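You operate a simulated robot arm through the tools that you are given. There is no shell and no other tool. Be economical: measure what you need, move in short steps, check, and stop when the job is done.

Carry out the task below with a simulated robot arm. There is one attempt and no reset: what you move stays moved.

Task
Top up the bath, dose the soap and run it 15 minutes.
Fine: level between MIN and MAX, red fill lever shut, soap at 3 or 4 %, lid shut. Wait until it stops; no heat, timer knob left as set.

Only the result counts: the job must be done as asked and must still hold three seconds after the hand-in. Knocking over, shifting, dropping, spilling or breaking anything else fails it. A push-on lid holds only when it is set on centred and level and pressed home; a screw cap is set on level and turned clockwise until tight.

Robot
A 7-joint arm with a two-finger parallel gripper, fixed in place. Base frame: the origin is at the foot of the arm, x ahead of it, y to its left, z up. Readings come in mm, degrees, newtons and seconds.
With the tool pointing down near the work surface it reaches from about 340 to 780 mm from the base axis. Its first joint turns from -166.0 to 166.0 degrees. Payload 3.91 kg.
The TCP is the grasp point between the finger pads, 30 mm short of the fingertips. In the tool frame z runs along the fingers and y along their closing line. The gripper opens to 110 mm. The fingers are 20 mm wide and 10 mm thick; the gripper's body (48 by 112 mm) begins 55 mm behind the TCP.
Orientation is that of the tool frame in the base frame, as a unit quaternion [w, x, y, z]. With the fingers straight down and closing along the base's y, the tool's x points along the base's -x, its y along +y and its z along -z.

Tools
- The arm moves only by the tool move_arm. Its argument "deltas" is a list of rows, each a list of 7 numbers: the finger opening in mm, from 0 to 110, then the shift along the tool's x, y, z in units of 400 mm (1.0 is 400 mm), then the turn, a rotation vector about the tool's x, y, z in units of 45 degrees (1.0 is 45 degrees). In form: [[fingers, x, y, z, wx, wy, wz], ...]. A call has 1 to 10 rows; each row is the pose to reach, as a shift and turn from the pose commanded when the call began, along the tool's axes at that moment. A call with a number of a shift or a turn outside -1 to 1 is refused whole. Each row takes 0.2 s and may step no farther than 50 mm and 8.6 degrees from the row before; otherwise, or with a gripper value out of range, the whole call is refused. Where a pose cannot be reached the arm comes as near as it can. A force on the tool above 60 N (or 10 N above the force at the start of the call, whichever is more), or a blocked arm, ends the call early, and 0.2 s more pass. Each finger travels about 153 mm/s and halts on what it meets, pressing with about 29 N; the grip force reading is that of the motor and also rises with nothing between the fingers. The clock runs only during rows and for 0.2 s after the last one: add rows that repeat a pose to give the fingers time. The reply holds the time, the measured pose of the TCP, the force on the tool along the base axes, the opening and the grip force, in the units named above and with some noise, with the torque about the TCP (base axes, N m) and any sound that the robot's microphone picked up.
- Cameras (640 x 400 px; columns grow to the right, rows downward): "scene" is fixed at [232.9, 493.8, 1530.9]; the picture's right is [0.95, 0.30, 0.00], its down [0.28, -0.91, -0.31] and it looks along [-0.09, 0.30, -0.95] (base axes); focal length 214 px, centre (320, 200). "wrist" rides on the gripper at [77, 7, -114] in the tool frame; the picture's right is [-0.09, 1.00, 0.00], its down [-0.80, -0.07, -0.59] and it looks along [-0.59, -0.05, 0.80] (tool axes); focal length 270 px, centre (320, 200). There is no depth. A picture from a camera that has moved, and an enlarged one, comes with that camera's place and axes in the base frame and with its lens. The place of the scene camera against the robot may be out by one fixed shift of up to 25 mm in any direction.
- capture(camera): a new picture of that camera. It takes no simulated time.
- move_column(by): slides the trunk up (or, below 0, down) by that many mm; the arm rides with it, the base frame stays. It gives what a move gives, with no picture.
- inspect(camera, box): a new picture of the part [left, top, right, bottom] of that camera's present view, enlarged. It takes no simulated time.
- finish_job(): hands the job in; it is judged then, once.

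Work in short steps. Places have to be worked out from the pictures, the camera data and where the tool is seen: move nearer, look again, correct. Check each grasp and each placing, and mend what went wrong. You have 120 turns and 84 pictures in all, those below and enlarged ones among them. Open the gripper and draw the arm clear of the work before you hand the job in, unless the task says otherwise; then end with one line.

The tools are called after ">>>" as name(argument=value, ...) on one line, values as JSON. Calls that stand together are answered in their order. move_arm: Moves the arm, as the interface text tells. Its arguments: {"type":"object","properties":{"deltas":{"type":"array","items":{"type":"array","items":{"type":"number"}}}},"required":["deltas"]} The other tools are called the same way: move_column (by) slides the trunk up or down; capture (camera) takes a picture; inspect (camera, box) takes an enlarged picture of a part of a camera's view; finish_job () hands the job in.

At the start:

```text
t: 0.0
position: [78.2, 479.8, 1241.2]
tcp_rot: [0.0, 0.0, 1.0, 0.0]
wrist_force: [0.1, 0.3, 0.7]
wrist_torque: [0.0, 0.03, 0.02]
grip_width: 109.8
gripper_force: 0.0
trunk travel left (down, up): [-550.0, 60.0]
```

scene: 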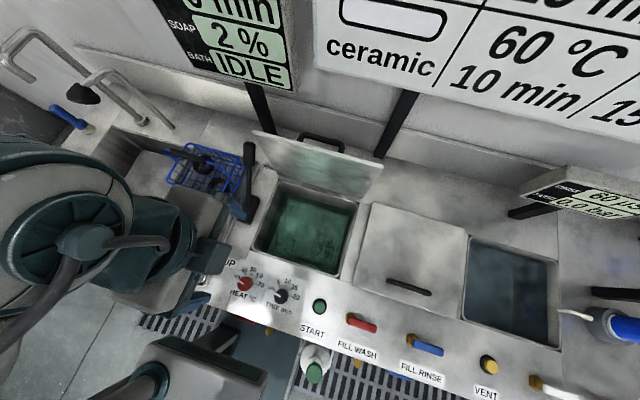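
wrist: 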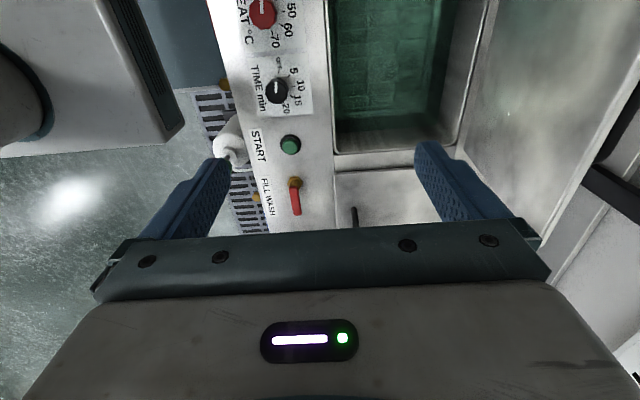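

I start by enlarging the scene to understand displays, panel and the bath.

>>> inspect(camera="scene", box=[140, 0, 400, 160])

>>> inspect(camera="scene", box=[220, 170, 420, 300])

>>> inspect(camera="scene", box=[200, 240, 520, 400])

>>> inspect(camera="scene", box=[0, 20, 280, 220])

```text
2.46 times, centred on (270, 80) of scene
camera zoom: at [232.9, 493.8, 1530.9], right [0.95, 0.3, 0.0], down [0.28, -0.91, -0.31], along [-0.09, 0.3, -0.95], focal length 528 px, centre (443, 495)
```

zoom: 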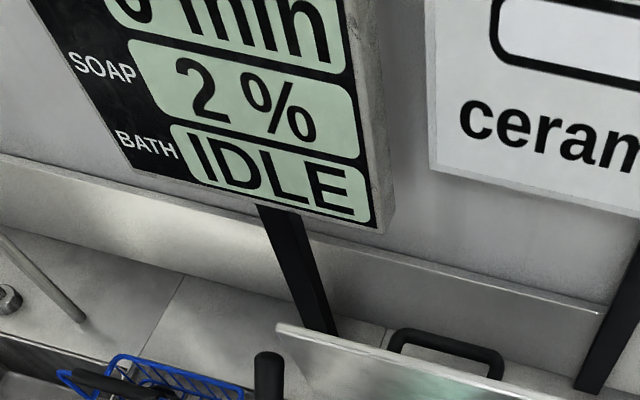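

```text
3.08 times, centred on (320, 235) of scene
camera zoom: at [232.9, 493.8, 1530.9], right [0.95, 0.3, 0.0], down [0.28, -0.91, -0.31], along [-0.09, 0.3, -0.95], focal length 660 px, centre (320, 92)
```

zoom: 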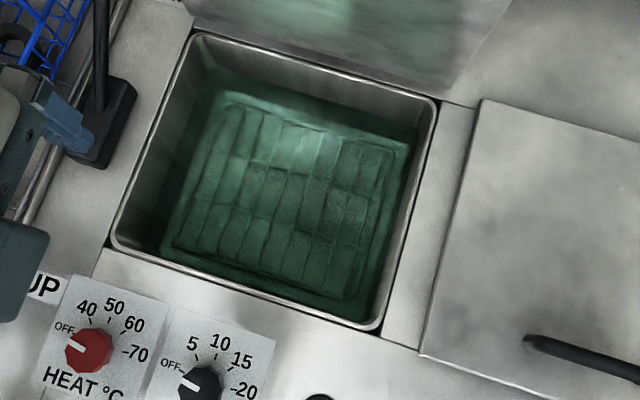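

```text
2.00 times, centred on (360, 320) of scene
camera zoom: at [232.9, 493.8, 1530.9], right [0.95, 0.3, 0.0], down [0.28, -0.91, -0.31], along [-0.09, 0.3, -0.95], focal length 429 px, centre (240, -40)
```

zoom: 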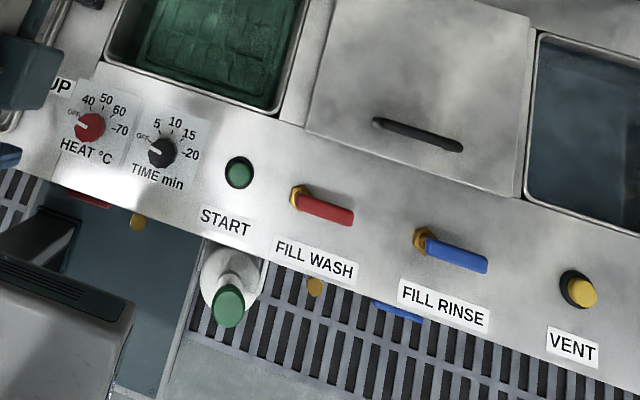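

```text
2.00 times, centred on (140, 120) of scene
camera zoom: at [232.9, 493.8, 1530.9], right [0.95, 0.3, 0.0], down [0.28, -0.91, -0.31], along [-0.09, 0.3, -0.95], focal length 429 px, centre (680, 360)
```

zoom: 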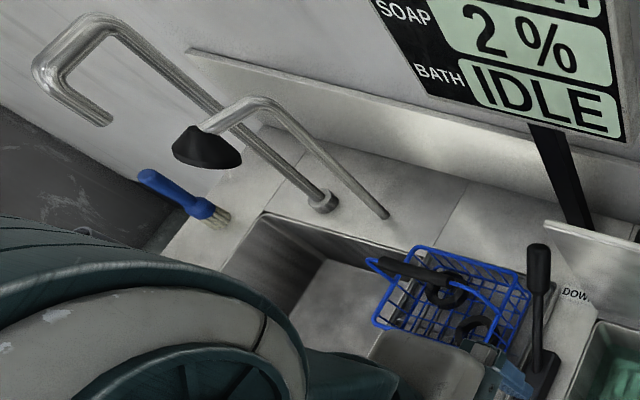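

The panel top is at about z=763 with START near (267,390), and the counter runs along +x with the wall at +y. I turn the tool so the wrist camera looks at the wall.

>>> move_arm(deltas=[[60, 0, 0, 0, 0, 0, -0.18], [60, 0, 0, 0, 0, 0, -0.36], [60, 0, 0, 0, 0, 0, -0.54], [60, 0, 0, 0, 0, 0, -0.72], [60, 0, 0, 0, 0, 0, -0.9], [60, 0, 0, 0, 0, 0, -1.0]])

>>> move_arm(deltas=[[60, 0, 0, 0, 0, 0, -0.18], [60, 0, 0, 0, 0, 0, -0.36], [60, 0, 0, 0, 0, 0, -0.54], [60, 0, 0, 0, 0, 0, -0.72], [60, 0, 0, 0, 0, 0, -0.9], [60, 0, 0, 0, 0, 0, -1.0]])

>>> capture(camera="wrist")

>>> capture(camera="scene")

```text
t: 1.4
position: [77.0, 480.1, 1240.4]
tcp_rot: [0.0, -0.384, 0.923, 0.001]
wrist_force: [-0.7, 1.0, -0.1]
wrist_torque: [0.03, -0.03, 0.03]
grip_width: 60.0
gripper_force: 0.0
trunk travel left (down, up): [-550.0, 60.0]
```

```text
t: 2.8
position: [76.4, 480.5, 1240.3]
tcp_rot: [0.0, 0.708, -0.706, 0.0]
wrist_force: [-0.2, -0.5, 0.1]
wrist_torque: [0.01, -0.01, 0.03]
grip_width: 60.1
gripper_force: 0.0
trunk travel left (down, up): [-550.0, 60.0]
```

```text
77 pictures are left
camera wrist: at [70.0, 404.9, 1355.7], right [-1.0, 0.09, 0.0], down [0.07, 0.8, 0.59], along [0.05, 0.59, -0.8], focal length 270 px, centre (320, 200)
```

wrist: 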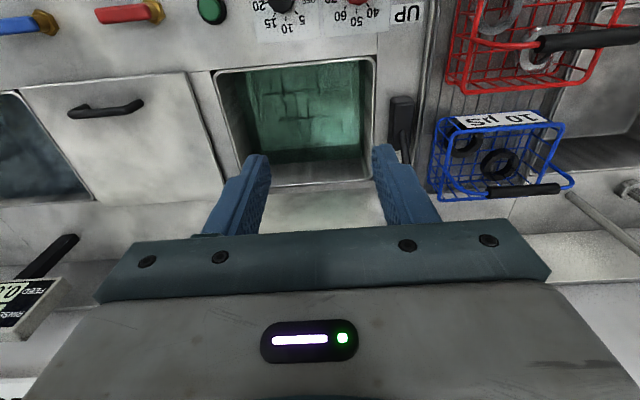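

```text
76 pictures are left
```

scene: 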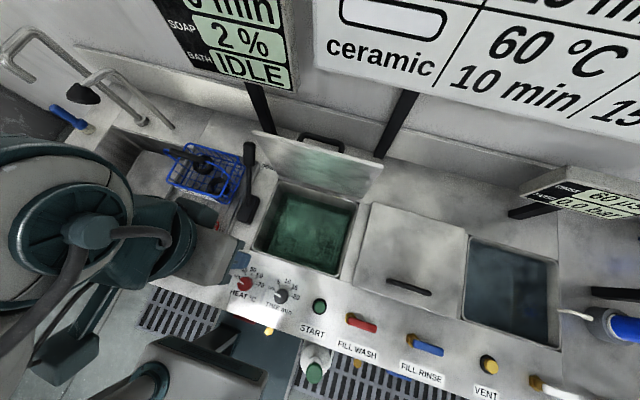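

Baskets sit by the sink on the left; a white bottle with a green cap appears to be low in front near (310,190,~600). I move over there to look down at the front of the counter.

>>> move_arm(deltas=[[60, 0.05, -0.0625, 0.05, 0, 0, 0], [60, 0.1, -0.125, 0.1, 0, 0, 0], [60, 0.15, -0.187, 0.15, 0, 0, 0], [60, 0.2, -0.25, 0.2, 0, 0, 0], [60, 0.25, -0.31, 0.25, 0, 0, 0], [60, 0.3, -0.375, 0.3, 0, 0, 0], [60, 0.36, -0.44, 0.36, 0, 0, 0], [60, 0.41, -0.5, 0.41, 0, 0, 0], [60, 0.45, -0.56, 0.45, 0, 0, 0]])

>>> capture(camera="wrist")

>>> capture(camera="scene")

```text
t: 4.8
position: [303.0, 302.0, 1057.5]
tcp_rot: [0.0, -0.706, 0.708, 0.0]
wrist_force: [-0.3, 0.2, -0.1]
wrist_torque: [-0.01, -0.01, 0.01]
grip_width: 60.3
gripper_force: 0.0
trunk travel left (down, up): [-550.0, 60.0]
```

```text
75 pictures are left
camera wrist: at [295.9, 225.2, 1172.9], right [-1.0, 0.09, 0.0], down [0.07, 0.8, 0.59], along [0.05, 0.59, -0.8], focal length 270 px, centre (320, 200)
```

wrist: 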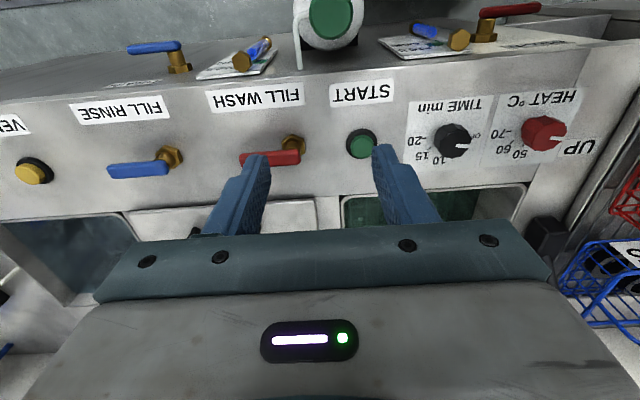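

```text
74 pictures are left
```

scene: 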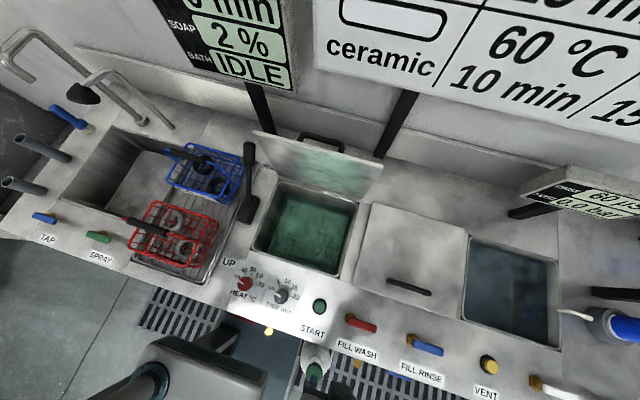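

The front has drain valves and a white dispenser with a big green button. I enlarge the front and the panel.

>>> inspect(camera="wrist", box=[110, 0, 610, 110])

>>> inspect(camera="scene", box=[220, 240, 380, 390])

>>> inspect(camera="scene", box=[120, 130, 280, 270])

```text
1.28 times, centred on (360, 55) of wrist
camera zoom: at [295.9, 225.2, 1172.9], right [-1.0, 0.09, 0.0], down [0.07, 0.8, 0.59], along [0.05, 0.59, -0.8], focal length 346 px, centre (269, 386)
```

zoom: 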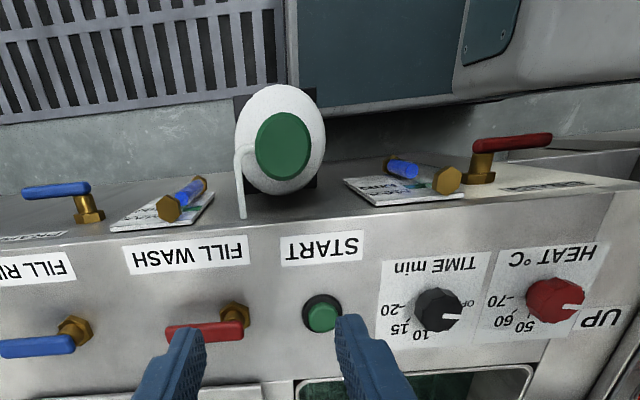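

```text
2.67 times, centred on (300, 315) of scene
camera zoom: at [232.9, 493.8, 1530.9], right [0.95, 0.3, 0.0], down [0.28, -0.91, -0.31], along [-0.09, 0.3, -0.95], focal length 572 px, centre (373, -107)
```

zoom: 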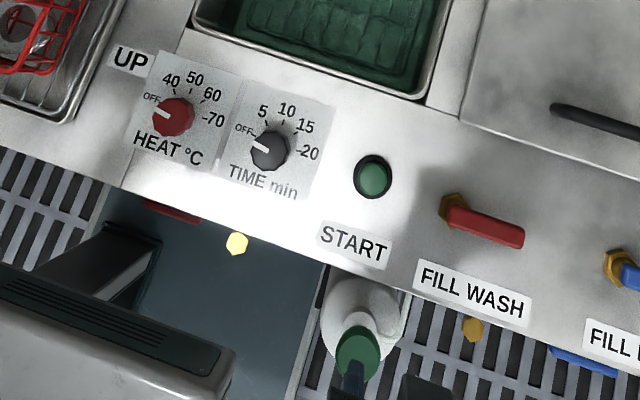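

```text
2.86 times, centred on (200, 200) of scene
camera zoom: at [232.9, 493.8, 1530.9], right [0.95, 0.3, 0.0], down [0.28, -0.91, -0.31], along [-0.09, 0.3, -0.95], focal length 613 px, centre (663, 200)
```

zoom: 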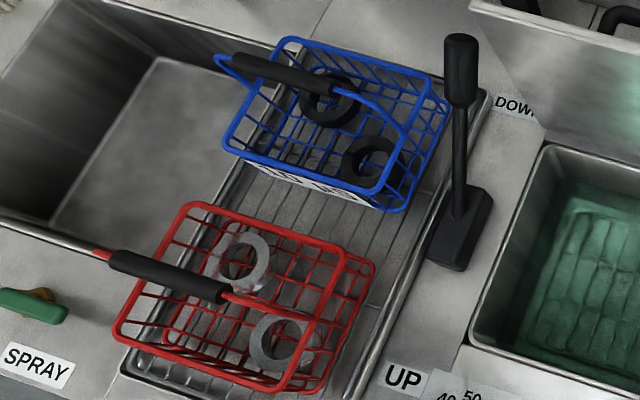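

The dispenser's green top is a pump on a bracket in front. Now I look into the bath for the MIN/MAX marks.

>>> move_arm(deltas=[[60, -0.08, 0.05, 0.02, 0, 0, 0], [60, -0.16, 0.1, 0.04, 0, 0, 0], [60, -0.24, 0.15, 0.06, 0, 0, 0], [60, -0.33, 0.2, 0.08, 0, 0, 0], [60, -0.42, 0.26, 0.1, 0, 0, 0], [60, -0.5, 0.32, 0.12, 0, 0, 0], [60, -0.595, 0.365, 0.14, 0, 0, 0]])

>>> capture(camera="wrist")

```text
t: 6.4
position: [154.5, 540.9, 1000.9]
tcp_rot: [0.001, 0.708, -0.707, 0.001]
wrist_force: [0.4, -0.5, 0.1]
wrist_torque: [-0.01, 0.0, 0.0]
grip_width: 59.9
gripper_force: 0.1
trunk travel left (down, up): [-550.0, 60.0]
```

```text
70 pictures are left
camera wrist: at [147.6, 464.1, 1117.2], right [-1.0, 0.09, 0.0], down [0.07, 0.8, 0.59], along [0.05, 0.59, -0.8], focal length 270 px, centre (320, 200)
```

wrist: 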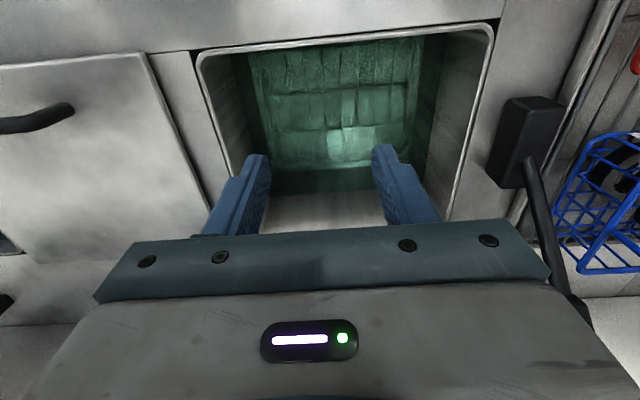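

The bath's walls bear no marks; the tubes on cards at the counter's front look like sight gauges. I go to the front, lower, to see them.

>>> move_arm(deltas=[[60, 0.09, -0.04, 0.0, 0, 0, 0], [60, 0.18, -0.08, 0.03, 0, 0, 0], [60, 0.27, -0.12, 0.06, 0, 0, 0], [60, 0.36, -0.16, 0.09, 0, 0, 0], [60, 0.45, -0.2, 0.12, 0, 0, 0], [60, 0.54, -0.24, 0.15, 0, 0, 0], [60, 0.63, -0.28, 0.18, 0, 0, 0], [60, 0.72, -0.32, 0.22, 0, 0, 0], [60, 0.8, -0.365, 0.2525, 0, 0, 0]])

>>> capture(camera="wrist")

```text
t: 8.4
position: [302.9, 217.3, 901.9]
tcp_rot: [0.0, 0.707, -0.707, 0.0]
wrist_force: [-0.1, 0.6, 0.0]
wrist_torque: [0.0, 0.01, 0.03]
grip_width: 60.1
gripper_force: 0.0
trunk travel left (down, up): [-550.0, 60.0]
```

```text
69 pictures are left
camera wrist: at [296.5, 139.8, 1017.6], right [-1.0, 0.09, 0.0], down [0.07, 0.8, 0.6], along [0.05, 0.59, -0.8], focal length 270 px, centre (320, 200)
```

wrist: 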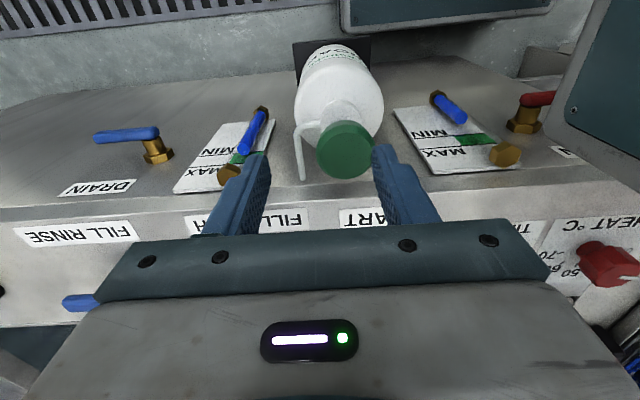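

>>> inspect(camera="wrist", box=[380, 70, 600, 200])

>>> inspect(camera="wrist", box=[170, 30, 390, 200])

```text
2.91 times, centred on (490, 135) of wrist
camera zoom: at [296.5, 139.8, 1017.6], right [-1.0, 0.09, 0.0], down [0.07, 0.8, 0.6], along [0.05, 0.59, -0.8], focal length 786 px, centre (-174, 389)
```

zoom: 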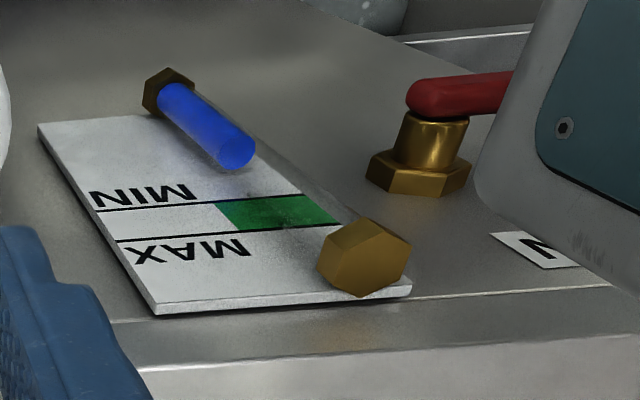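

```text
2.35 times, centred on (280, 115) of wrist
camera zoom: at [296.5, 139.8, 1017.6], right [-1.0, 0.09, 0.0], down [0.07, 0.8, 0.6], along [0.05, 0.59, -0.8], focal length 636 px, centre (414, 400)
```

zoom: 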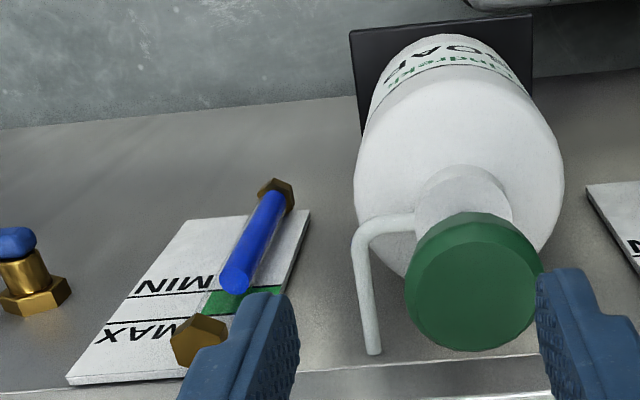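

Wash gauge's blue column is below MIN, so topping up is needed. The bottle is pump soap with its green top near (285,236,823). Next a closer look at the red fill lever and knobs.

>>> move_arm(deltas=[[30, -0.08, 0.04, -0.06, 0, 0, 0], [0, -0.17, 0.09, -0.11, 0, 0, 0], [0, -0.2575, 0.1325, -0.145, 0, 0, 0]])

>>> capture(camera="wrist")

```text
t: 9.2
position: [249.8, 323.6, 964.7]
tcp_rot: [0.0, -0.707, 0.707, 0.0]
wrist_force: [-0.1, 0.2, 0.1]
wrist_torque: [-0.01, 0.0, -0.03]
grip_width: 0.0
gripper_force: 29.1
trunk travel left (down, up): [-550.0, 60.0]
```

```text
66 pictures are left
camera wrist: at [242.9, 246.8, 1079.1], right [-1.0, 0.09, 0.0], down [0.07, 0.8, 0.59], along [0.05, 0.59, -0.8], focal length 270 px, centre (320, 200)
```

wrist: 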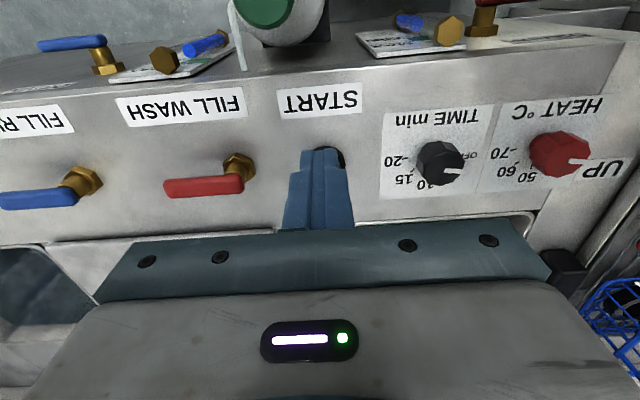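

The red lever pivots at about (350,392), its bar reaching to x≈417 at z≈840. I bring the closed fingers down on its near (-y) side, ready to push it toward +y.

>>> move_arm(deltas=[[0, -0.02, -0.1, 0, 0, 0, 0], [0, -0.03, -0.2, 0, 0, 0, 0], [0, -0.04, -0.3, 0.03, 0, 0, 0], [0, -0.05, -0.3875, 0.08, 0, 0, 0], [0, -0.05, -0.3875, 0.18, 0, 0, 0]])

>>> capture(camera="wrist")

>>> inspect(camera="scene", box=[280, 260, 440, 360])

```text
t: 10.4
position: [404.3, 342.0, 887.6]
tcp_rot: [0.0, -0.707, 0.707, 0.0]
wrist_force: [1.0, -0.1, 0.4]
wrist_torque: [0.03, 0.0, 0.04]
grip_width: 0.2
gripper_force: 29.1
trunk travel left (down, up): [-550.0, 60.0]
```

```text
65 pictures are left
camera wrist: at [396.9, 265.1, 1002.7], right [-1.0, 0.09, 0.0], down [0.07, 0.8, 0.59], along [0.05, 0.59, -0.8], focal length 270 px, centre (320, 200)
```

wrist: 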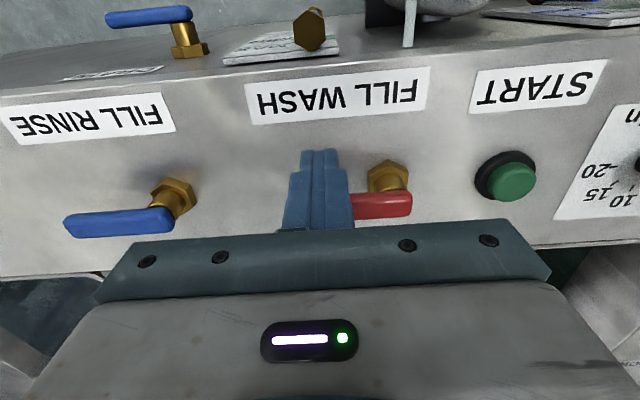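

```text
4.00 times, centred on (360, 310) of scene
camera zoom: at [232.9, 493.8, 1530.9], right [0.95, 0.3, 0.0], down [0.28, -0.91, -0.31], along [-0.09, 0.3, -0.95], focal length 858 px, centre (160, -240)
```

zoom: 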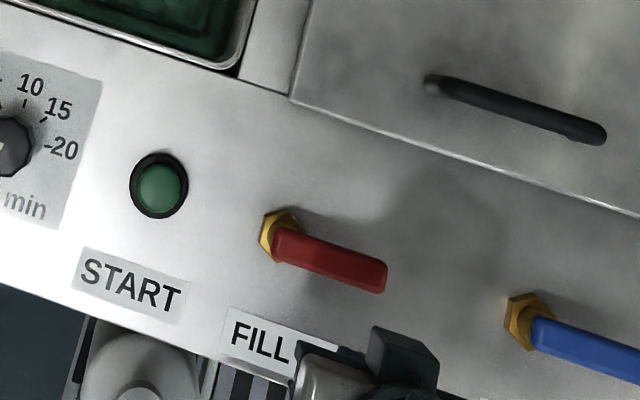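

Nut confirmed at (350,390). I lower to TCP z≈850 and then push +y in small steps.

>>> move_arm(deltas=[[0, -0.03, 0, 0.05, 0, 0, 0], [0, -0.03, 0, 0.095, 0, 0, 0], [0, -0.06, 0, 0.095, 0, 0, 0], [0, -0.09, 0, 0.095, 0, 0, 0], [0, -0.115, 0.005, 0.095, 0, 0, 0]])

>>> inspect(camera="scene", box=[280, 260, 440, 360])

```text
t: 11.6
position: [400.1, 386.1, 849.9]
tcp_rot: [0.001, -0.707, 0.708, 0.0]
wrist_force: [3.9, -2.3, 0.0]
wrist_torque: [0.0, -0.05, -0.01]
grip_width: 0.0
gripper_force: 29.2
trunk travel left (down, up): [-550.0, 60.0]
```

```text
4.00 times, centred on (360, 310) of scene
camera zoom: at [232.9, 493.8, 1530.9], right [0.95, 0.3, 0.0], down [0.28, -0.91, -0.31], along [-0.09, 0.3, -0.95], focal length 858 px, centre (160, -240)
```

zoom: 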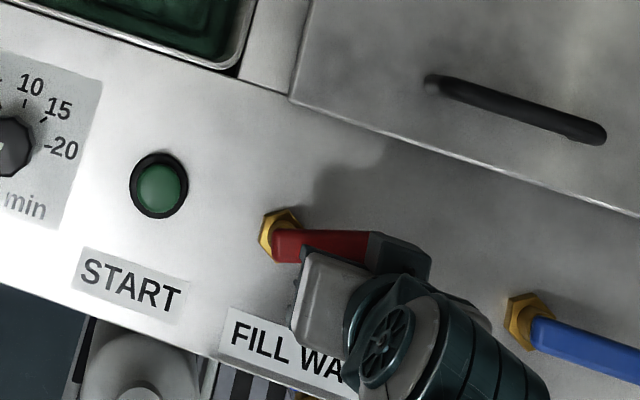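

It swings freely toward +y. I continue along the arc to about 90° and listen.

>>> move_arm(deltas=[[0, -0.035, 0.002, 0, 0, 0, 0], [0, -0.07, 0.005, 0, 0, 0, 0], [0, -0.1, 0.025, 0, 0, 0, 0], [0, -0.12, 0.045, 0, 0, 0, 0], [0, -0.14, 0.08, 0, 0, 0, 0]])

>>> capture(camera="scene")

```text
t: 12.8
position: [370.5, 441.7, 850.4]
tcp_rot: [0.0, -0.706, 0.708, 0.0]
wrist_force: [5.0, -3.4, -0.2]
wrist_torque: [-0.07, -0.04, 0.06]
grip_width: 0.1
gripper_force: 28.9
trunk travel left (down, up): [-550.0, 60.0]
```

```text
62 pictures are left
```

scene: 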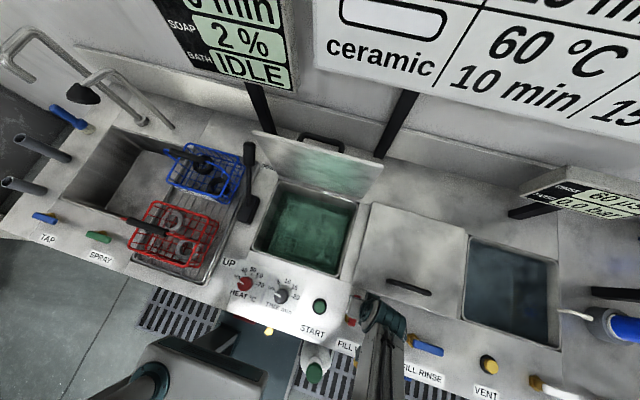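

>>> inspect(camera="scene", box=[240, 170, 420, 340])

>>> capture(camera="wrist")

```text
2.35 times, centred on (330, 255) of scene
camera zoom: at [232.9, 493.8, 1530.9], right [0.95, 0.3, 0.0], down [0.28, -0.91, -0.31], along [-0.09, 0.3, -0.95], focal length 505 px, centre (296, 71)
```

zoom: 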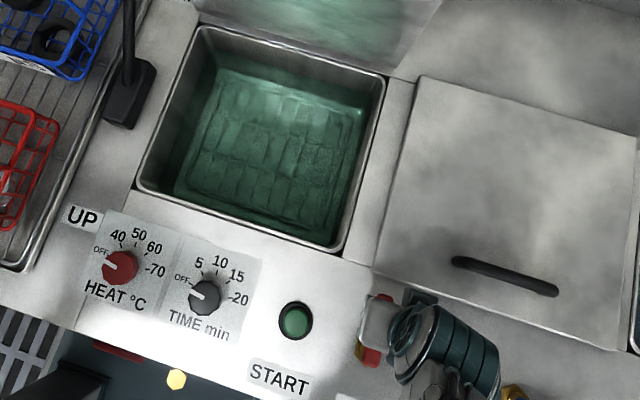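

```text
60 pictures are left
camera wrist: at [363.4, 365.6, 966.2], right [-1.0, 0.09, 0.0], down [0.07, 0.8, 0.59], along [0.05, 0.59, -0.8], focal length 270 px, centre (320, 200)
```

wrist: 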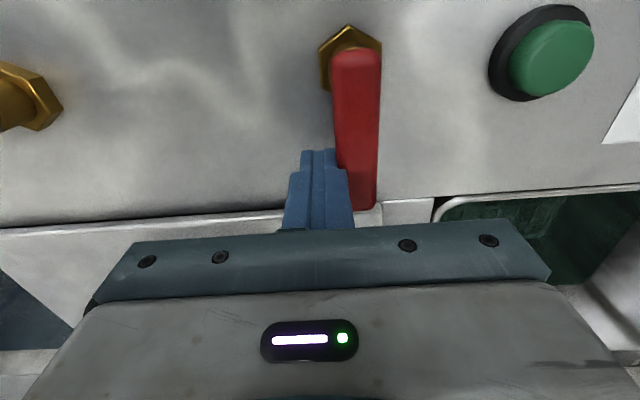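

The lever now points +y, seemingly open. I go to the gauge view to measure the level (about 1.5 s of filling).

>>> move_arm(deltas=[[0, 0.05, -0.03, -0.1, 0, 0, 0], [0, 0.16, 0.0, -0.13, 0, 0, 0], [0, 0.27, 0.04, -0.13, 0, 0, 0], [0, 0.38, 0.09, -0.13, 0, 0, 0], [0, 0.48, 0.13, -0.13, 0, 0, 0], [0, 0.56, 0.16, -0.13, 0, 0, 0]])

>>> inspect(camera="wrist", box=[380, 70, 600, 200])

```text
t: 14.2
position: [302.5, 219.0, 903.0]
tcp_rot: [-0.001, 0.708, -0.707, 0.0]
wrist_force: [-0.1, 0.5, -0.7]
wrist_torque: [0.02, -0.03, -0.02]
grip_width: 0.3
gripper_force: 29.4
trunk travel left (down, up): [-550.0, 60.0]
```

```text
2.91 times, centred on (490, 135) of wrist
camera zoom: at [295.7, 142.8, 1018.7], right [-1.0, 0.09, 0.0], down [0.07, 0.8, 0.6], along [0.05, 0.59, -0.8], focal length 786 px, centre (-174, 389)
```

zoom: 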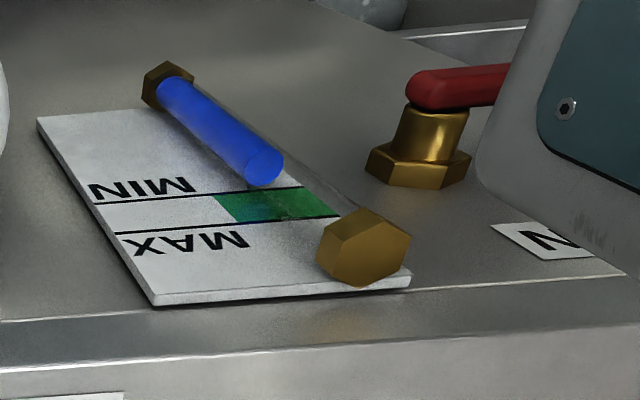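

The level has risen and is about at MIN now, rising roughly half the band per 1.3 s. I return fast to the lever's -x side and sweep it shut in one call.

>>> move_arm(deltas=[[0, -0.1125, -0.0125, 0.0225, 0, 0, 0], [0, -0.225, -0.025, 0.05, 0, 0, 0], [0, -0.34, -0.0375, 0.075, 0, 0, 0], [0, -0.4525, -0.05, 0.105, 0, 0, 0], [0, -0.5575, -0.0625, 0.1325, 0, 0, 0], [0, -0.5625, -0.14, 0.1325, 0, 0, 0], [0, -0.52, -0.2175, 0.1325, 0, 0, 0], [0, -0.465, -0.245, 0.1325, 0, 0, 0], [0, -0.455, -0.245, 0.1325, 0, 0, 0]])

>>> capture(camera="wrist")

```text
t: 16.2
position: [398.4, 416.2, 848.5]
tcp_rot: [0.0, 0.709, -0.705, 0.001]
wrist_force: [-11.3, 36.0, 8.0]
wrist_torque: [0.67, 0.18, -0.14]
grip_width: 0.1
gripper_force: 28.8
trunk travel left (down, up): [-550.0, 60.0]
```

```text
58 pictures are left
camera wrist: at [392.5, 339.3, 965.0], right [-1.0, 0.08, 0.0], down [0.07, 0.8, 0.59], along [0.05, 0.59, -0.8], focal length 270 px, centre (320, 200)
```

wrist: 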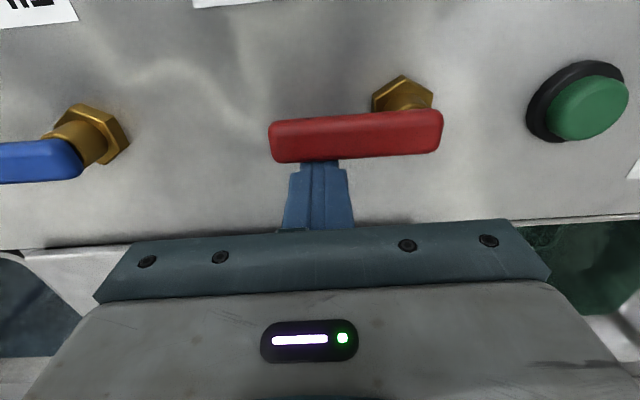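

The lever is hard against its shut stop. I back off, lift and check the gauge.

>>> move_arm(deltas=[[0, -0.08, 0, -0.02, 0, 0, 0], [0, -0.08, 0, -0.12, 0, 0, 0], [0, 0.03, 0.04, -0.13, 0, 0, 0], [0, 0.14, 0.08, -0.13, 0, 0, 0], [0, 0.25, 0.13, -0.13, 0, 0, 0], [0, 0.35, 0.18, -0.13, 0, 0, 0], [0, 0.455, 0.22, -0.1325, 0, 0, 0], [0, 0.455, 0.245, -0.1325, 0, 0, 0]])

>>> inspect(camera="wrist", box=[380, 70, 600, 200])

>>> capture(camera="scene")

```text
t: 18.0
position: [304.1, 220.8, 904.8]
tcp_rot: [0.0, -0.707, 0.708, -0.001]
wrist_force: [-0.5, -0.5, 0.1]
wrist_torque: [0.01, -0.02, -0.01]
grip_width: 0.0
gripper_force: 28.9
trunk travel left (down, up): [-550.0, 60.0]
```

```text
2.91 times, centred on (490, 135) of wrist
camera zoom: at [297.9, 143.8, 1018.7], right [-1.0, 0.09, 0.0], down [0.07, 0.8, 0.59], along [0.05, 0.59, -0.8], focal length 786 px, centre (-174, 389)
```

zoom: 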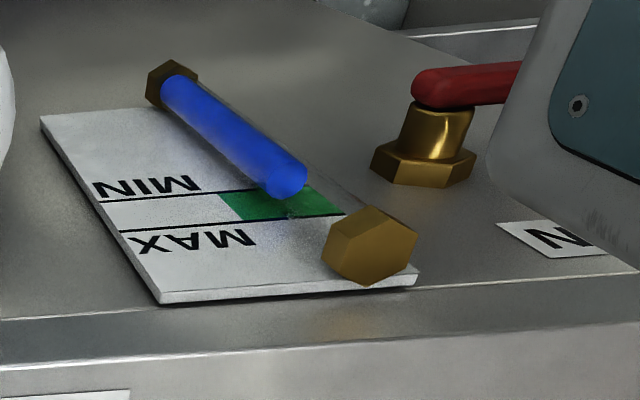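

```text
56 pictures are left
```

scene: 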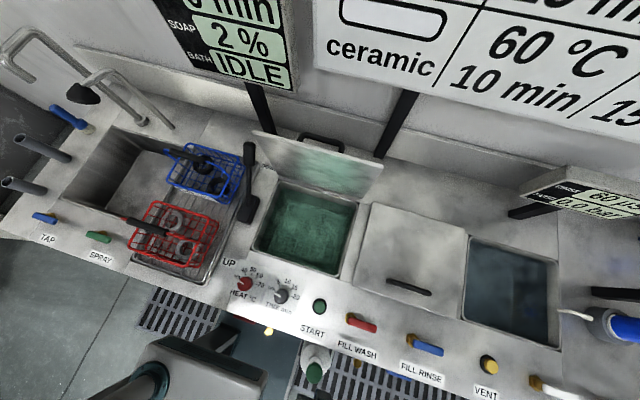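

The level computes to z≈701 between MIN≈684 and MAX≈713: good. Soap still reads 2 %. Now I hover closed fingers over the green pump top.

>>> move_arm(deltas=[[0, -0.0375, 0.0475, 0, 0, 0, 0], [0, -0.0375, 0.0475, 0.08, 0, 0, 0]])

>>> capture(camera="wrist")

>>> inspect(camera="scene", box=[260, 300, 400, 400])

```text
t: 18.6
position: [283.8, 234.1, 872.6]
tcp_rot: [0.0, -0.707, 0.708, -0.001]
wrist_force: [-0.3, 0.1, 0.1]
wrist_torque: [0.0, 0.0, 0.0]
grip_width: 0.0
gripper_force: 29.1
trunk travel left (down, up): [-550.0, 60.0]
```

```text
55 pictures are left
camera wrist: at [277.6, 157.9, 987.7], right [-1.0, 0.09, 0.0], down [0.07, 0.8, 0.59], along [0.05, 0.59, -0.8], focal length 270 px, centre (320, 200)
```

wrist: 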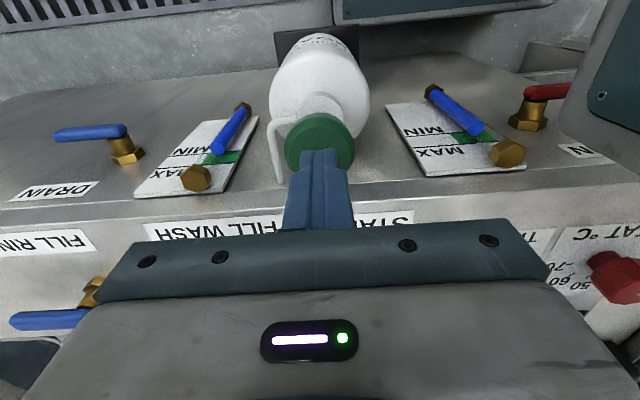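

```text
4.00 times, centred on (330, 350) of scene
camera zoom: at [232.9, 493.8, 1530.9], right [0.95, 0.3, 0.0], down [0.28, -0.91, -0.31], along [-0.09, 0.3, -0.95], focal length 858 px, centre (280, -400)
```

zoom: 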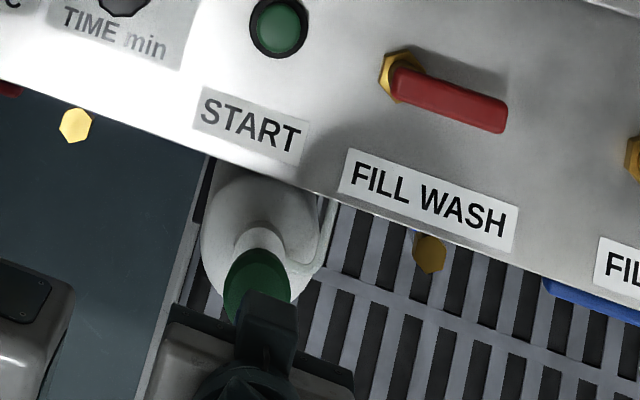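

Aligned over the cap. I press down in small steps, watching force.

>>> move_arm(deltas=[[0, 0, 0, 0.03, 0, 0, 0], [0, 0, 0, 0.045, 0, 0, 0], [0, 0, 0, 0.055, 0, 0, 0], [0, 0, 0, 0.065, 0, 0, 0]])

```text
t: 19.6
position: [284.4, 234.8, 846.0]
tcp_rot: [-0.001, 0.707, -0.707, 0.0]
wrist_force: [-2.8, 0.1, 7.6]
wrist_torque: [0.02, 0.03, 0.08]
grip_width: 0.0
gripper_force: 29.0
trunk travel left (down, up): [-550.0, 60.0]
```

Contact with ~8 N spring force at z≈846. I press on in small steps.

>>> move_arm(deltas=[[0, 0, 0, 0.01, 0, 0, 0], [0, 0, 0, 0.02, 0, 0, 0], [0, 0, 0, 0.03, 0, 0, 0], [0, 0, 0, 0.04, 0, 0, 0]])

>>> inspect(camera="scene", box=[140, 0, 400, 160])

```text
t: 20.6
position: [283.8, 234.5, 835.7]
tcp_rot: [-0.004, 0.707, -0.707, 0.001]
wrist_force: [-8.7, -5.1, 53.8]
wrist_torque: [-0.3, 0.24, 0.01]
grip_width: 0.2
gripper_force: 29.3
trunk travel left (down, up): [-550.0, 60.0]
stopped in row 4: the force on the tool passed its limit at 66 N (the readings are from after the stop); the commanded pose is now the measured one
```

```text
2.46 times, centred on (270, 80) of scene
camera zoom: at [232.9, 493.8, 1530.9], right [0.95, 0.3, 0.0], down [0.28, -0.91, -0.31], along [-0.09, 0.3, -0.95], focal length 528 px, centre (443, 495)
```

zoom: 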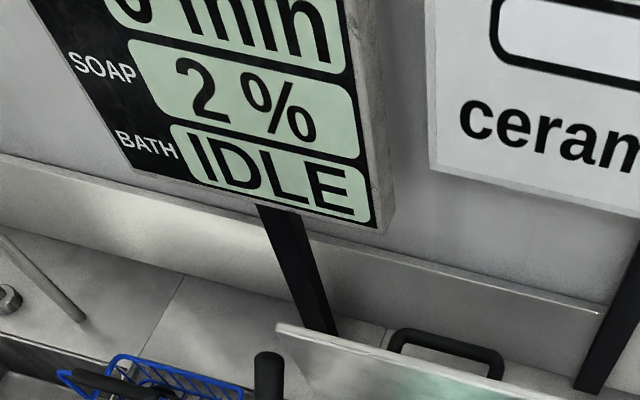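

Bottomed at full stroke (~14 mm). I release upward and see whether the dose registers.

>>> move_arm(deltas=[[0, 0, 0, -0.03, 0, 0, 0], [0, 0, 0, -0.07, 0, 0, 0], [0, 0, 0, -0.1, 0, 0, 0], [0, 0, 0, -0.1, 0, 0, 0]])

>>> inspect(camera="scene", box=[140, 0, 400, 160])

>>> capture(camera="wrist")

```text
t: 21.6
position: [285.5, 234.9, 872.2]
tcp_rot: [0.002, -0.707, 0.707, 0.0]
wrist_force: [0.4, -0.3, 0.3]
wrist_torque: [0.0, 0.01, 0.03]
grip_width: 0.0
gripper_force: 28.8
trunk travel left (down, up): [-550.0, 60.0]
```

```text
2.46 times, centred on (270, 80) of scene
camera zoom: at [232.9, 493.8, 1530.9], right [0.95, 0.3, 0.0], down [0.28, -0.91, -0.31], along [-0.09, 0.3, -0.95], focal length 528 px, centre (443, 495)
```

zoom: 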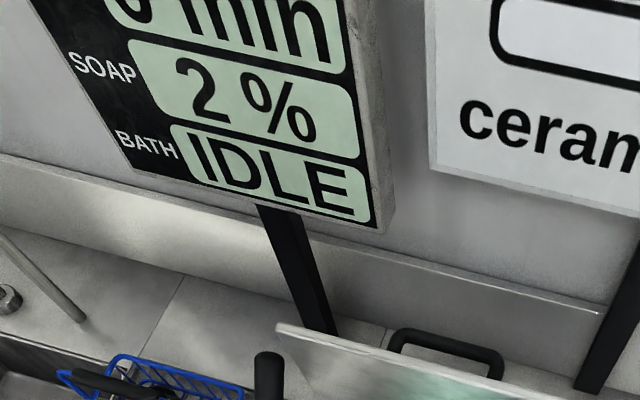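

```text
51 pictures are left
camera wrist: at [278.6, 158.5, 986.6], right [-1.0, 0.09, 0.0], down [0.07, 0.8, 0.6], along [0.05, 0.59, -0.8], focal length 270 px, centre (320, 200)
```

wrist: 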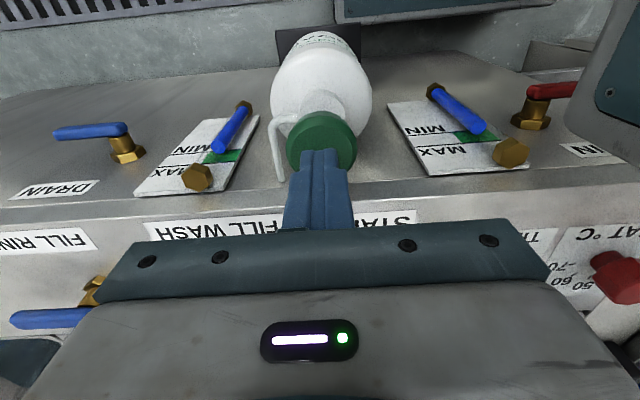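

Still 2 %. It may be rounding or lag, so I make one more full press and look.

>>> move_arm(deltas=[[0, 0, 0, 0.03, 0, 0, 0], [0, 0, 0, 0.06, 0, 0, 0], [0, 0, 0, 0.075, 0, 0, 0], [0, 0, 0, 0.085, 0, 0, 0], [0, 0, 0, 0.092, 0, 0, 0], [0, 0, 0, 0.095, 0, 0, 0]])

>>> inspect(camera="scene", box=[140, 0, 400, 160])

>>> capture(camera="wrist")

```text
t: 23.0
position: [285.6, 234.5, 835.4]
tcp_rot: [0.005, -0.707, 0.707, -0.001]
wrist_force: [1.8, 3.0, 46.9]
wrist_torque: [-0.01, -0.06, -0.26]
grip_width: 0.0
gripper_force: 28.5
trunk travel left (down, up): [-550.0, 60.0]
```

```text
2.46 times, centred on (270, 80) of scene
camera zoom: at [232.9, 493.8, 1530.9], right [0.95, 0.3, 0.0], down [0.28, -0.91, -0.31], along [-0.09, 0.3, -0.95], focal length 528 px, centre (443, 495)
```

zoom: 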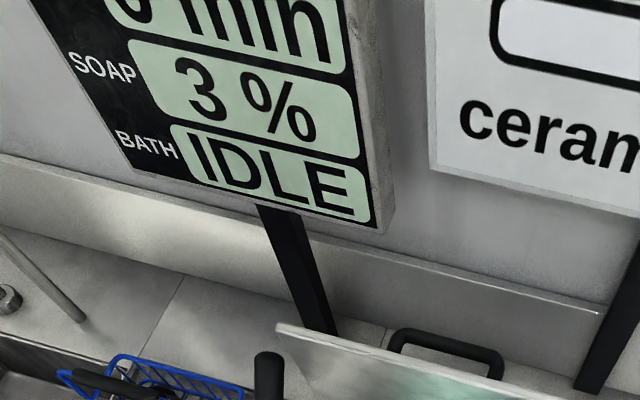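

```text
49 pictures are left
camera wrist: at [278.1, 158.4, 950.6], right [-1.0, 0.09, -0.01], down [0.07, 0.8, 0.6], along [0.06, 0.6, -0.8], focal length 270 px, centre (320, 200)
```

wrist: 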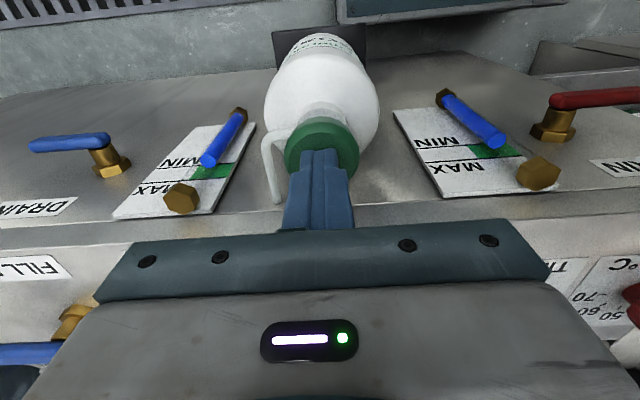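

Soap now reads 3 %. I release, rise, and go to view the TIME knob from close above.

>>> move_arm(deltas=[[0, 0, 0, -0.05, 0, 0, 0], [0, 0, 0, -0.1625, 0, 0, 0], [0, -0.08, 0.07, -0.1625, 0, 0, 0], [0, -0.16, 0.14, -0.1625, 0, 0, 0], [0, -0.24, 0.21, -0.1625, 0, 0, 0], [0, -0.32, 0.28, -0.1625, 0, 0, 0], [0, -0.39, 0.34, -0.1625, 0, 0, 0], [0, -0.46, 0.4, -0.1625, 0, 0, 0]])

>>> capture(camera="wrist")

>>> capture(camera="scene")

```text
t: 24.8
position: [126.7, 417.0, 899.1]
tcp_rot: [0.001, -0.707, 0.708, -0.001]
wrist_force: [0.2, -0.4, -0.4]
wrist_torque: [-0.01, 0.02, -0.01]
grip_width: 0.0
gripper_force: 28.9
trunk travel left (down, up): [-550.0, 60.0]
```

```text
48 pictures are left
camera wrist: at [119.1, 341.0, 1014.7], right [-1.0, 0.09, 0.0], down [0.07, 0.8, 0.6], along [0.06, 0.59, -0.8], focal length 270 px, centre (320, 200)
```

wrist: 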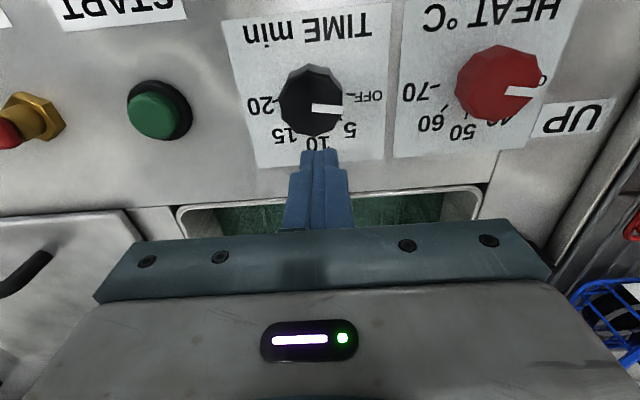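

```text
47 pictures are left
```

scene: 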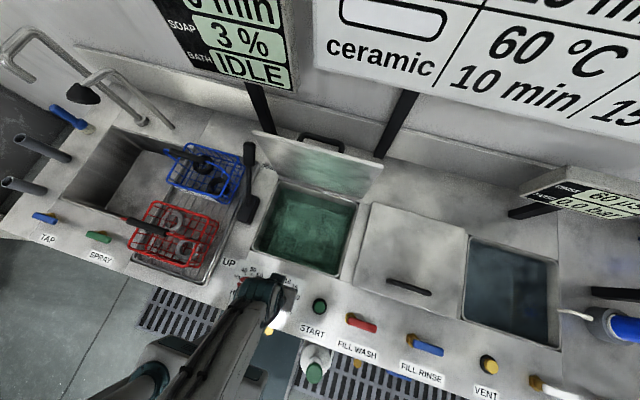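

>>> inspect(camera="wrist", box=[210, 0, 400, 170])

```text
2.35 times, centred on (305, 85) of wrist
camera zoom: at [119.1, 341.0, 1014.7], right [-1.0, 0.09, 0.0], down [0.07, 0.8, 0.6], along [0.06, 0.59, -0.8], focal length 636 px, centre (355, 471)
```

zoom: 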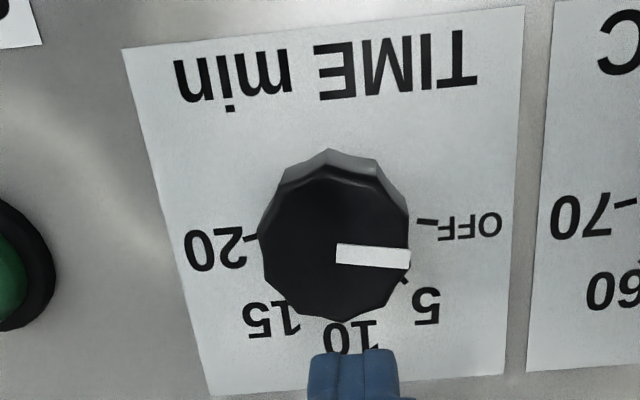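

Marks are 45° apart: OFF at -x, 15 at 45° between +x and +y, so it needs 135° clockwise. Knob centre ≈(131.5,392), top z≈833. I open and move over it.

>>> move_arm(deltas=[[70, 0.0625, -0.0125, 0, 0, 0, 0], [70, 0.0625, -0.0125, 0.04, 0, 0, 0], [70, 0.0625, -0.0125, 0.04, 0, 0, 0]])

>>> capture(camera="wrist")

>>> inspect(camera="scene", box=[200, 240, 360, 340])

```text
t: 25.6
position: [133.3, 394.6, 881.3]
tcp_rot: [-0.002, 0.707, -0.707, 0.001]
wrist_force: [-0.7, 0.8, 0.5]
wrist_torque: [-0.02, 0.0, -0.01]
grip_width: 69.8
gripper_force: 0.0
trunk travel left (down, up): [-550.0, 60.0]
```

```text
45 pictures are left
camera wrist: at [125.9, 317.9, 996.9], right [-1.0, 0.09, 0.0], down [0.07, 0.8, 0.6], along [0.05, 0.59, -0.8], focal length 270 px, centre (320, 200)
```

wrist: 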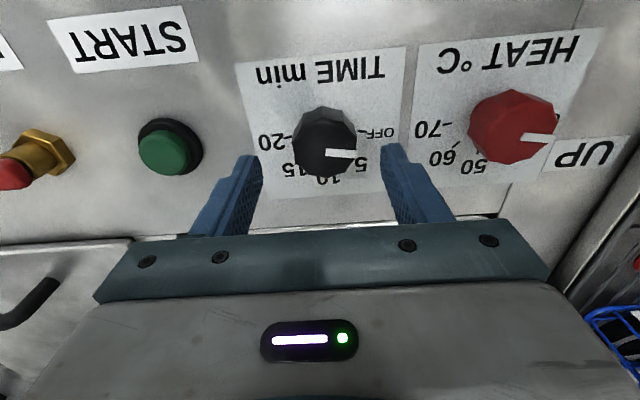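

```text
4.00 times, centred on (280, 290) of scene
camera zoom: at [232.9, 493.8, 1530.9], right [0.95, 0.3, 0.0], down [0.28, -0.91, -0.31], along [-0.09, 0.3, -0.95], focal length 858 px, centre (480, -160)
```

zoom: 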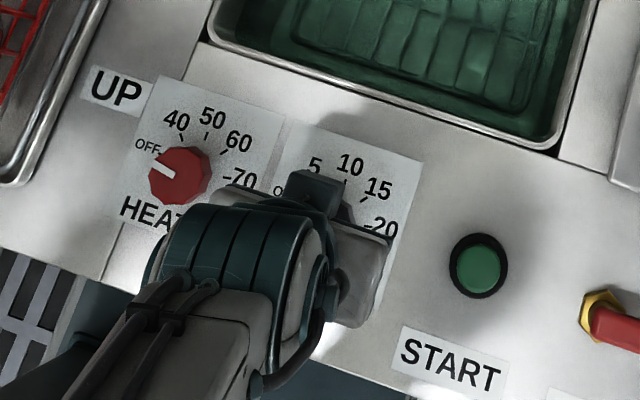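

Knob centre (130.5,394), top z≈832. I descend around it and close.

>>> move_arm(deltas=[[70, 0, 0.006, 0.05, 0, 0, 0], [70, 0, 0.006, 0.0975, 0, 0, 0], [30, 0, 0.006, 0.0975, 0, 0, 0], [30, 0, 0.006, 0.0975, 0, 0, 0]])

>>> capture(camera="wrist")

```text
t: 26.6
position: [129.2, 394.8, 840.9]
tcp_rot: [0.002, -0.707, 0.707, 0.0]
wrist_force: [0.2, 0.5, 0.1]
wrist_torque: [-0.84, 0.62, -0.02]
grip_width: 41.7
gripper_force: 45.1
trunk travel left (down, up): [-550.0, 60.0]
```

```text
43 pictures are left
camera wrist: at [122.9, 318.1, 956.7], right [-1.0, 0.09, 0.0], down [0.07, 0.8, 0.6], along [0.05, 0.59, -0.8], focal length 270 px, centre (320, 200)
```

wrist: 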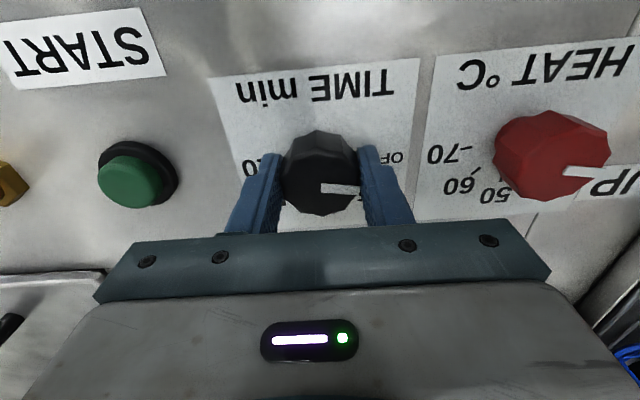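

Gripped at 41.7 mm. I turn 45° clockwise (tool +wz), the first third.

>>> move_arm(deltas=[[30, 0, 0, 0, 0, 0, 0.15], [30, 0, 0, 0, 0, 0, 0.3], [30, 0, 0, 0, 0, 0, 0.45], [30, 0, 0, 0, 0, 0, 0.6], [30, 0, 0, 0, 0, 0, 0.75], [30, 0, 0, 0, 0, 0, 0.9], [30, 0, 0, 0, 0, 0, 1.0]])

>>> capture(camera="wrist")

```text
t: 28.2
position: [129.9, 394.7, 844.3]
tcp_rot: [0.001, -0.381, 0.925, 0.0]
wrist_force: [-0.7, -6.3, -30.9]
wrist_torque: [0.42, 0.49, 0.02]
grip_width: 41.9
gripper_force: 44.5
trunk travel left (down, up): [-550.0, 60.0]
```

```text
42 pictures are left
camera wrist: at [70.5, 346.0, 959.1], right [-0.64, 0.77, 0.0], down [0.62, 0.51, 0.6], along [0.46, 0.38, -0.8], focal length 270 px, centre (320, 200)
```

wrist: 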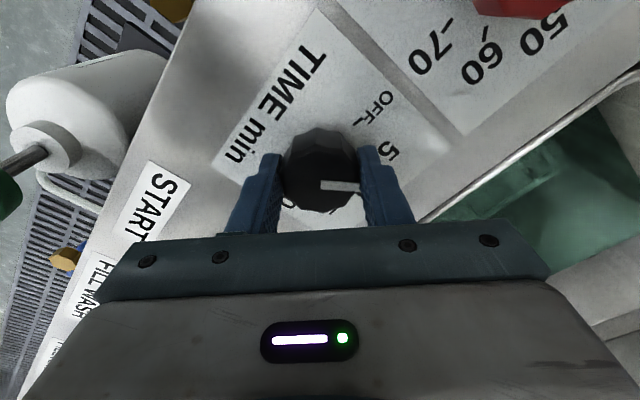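

It turns with the grip. The tool pulled up ~3 mm; I lower a little while turning the next 45°.

>>> move_arm(deltas=[[30, 0, 0, 0.005, 0, 0, 0.15], [30, 0, 0, 0.008, 0, 0, 0.3], [30, 0, 0, 0.008, 0, 0, 0.45], [30, 0, 0, 0.008, 0, 0, 0.6], [30, 0, 0, 0.008, 0, 0, 0.75], [30, 0, 0, 0.008, 0, 0, 0.9], [30, 0, 0, 0.008, 0, 0, 1.0]])

```text
t: 29.8
position: [131.3, 394.3, 842.8]
tcp_rot: [0.001, 0.001, 1.0, 0.003]
wrist_force: [9.6, -0.7, 29.8]
wrist_torque: [-0.89, -0.63, 0.03]
grip_width: 41.8
gripper_force: 44.6
trunk travel left (down, up): [-550.0, 60.0]
```

At the 10 mark now. The final 45° with a small vertical relief.

>>> move_arm(deltas=[[30, 0, 0, -0.003, 0, 0, 0.15], [30, 0, 0, -0.004, 0, 0, 0.3], [30, 0, 0, -0.004, 0, 0, 0.45], [30, 0, 0, -0.004, 0, 0, 0.6], [30, 0, 0, -0.004, 0, 0, 0.75], [30, 0, 0, -0.004, 0, 0, 0.9], [30, 0, 0, -0.004, 0, 0, 1.0]])

>>> capture(camera="wrist")

```text
t: 31.4
position: [129.2, 395.4, 842.1]
tcp_rot: [0.0, 0.384, 0.923, 0.001]
wrist_force: [11.5, 2.9, -0.5]
wrist_torque: [-0.17, -0.04, 0.01]
grip_width: 41.9
gripper_force: 45.5
trunk travel left (down, up): [-550.0, 60.0]
```

```text
41 pictures are left
camera wrist: at [80.4, 454.7, 958.2], right [0.77, 0.64, 0.0], down [0.51, -0.62, 0.59], along [0.38, -0.46, -0.8], focal length 270 px, centre (320, 200)
```

wrist: 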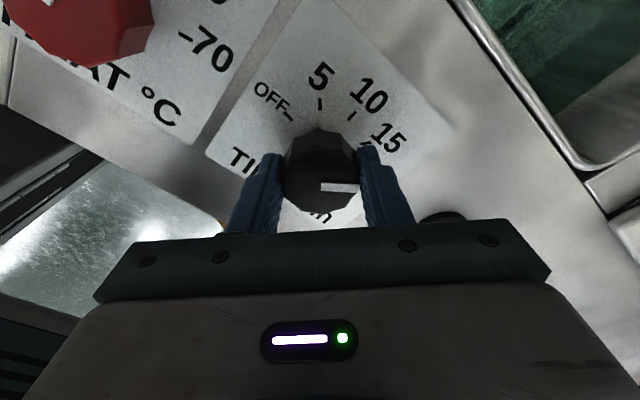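

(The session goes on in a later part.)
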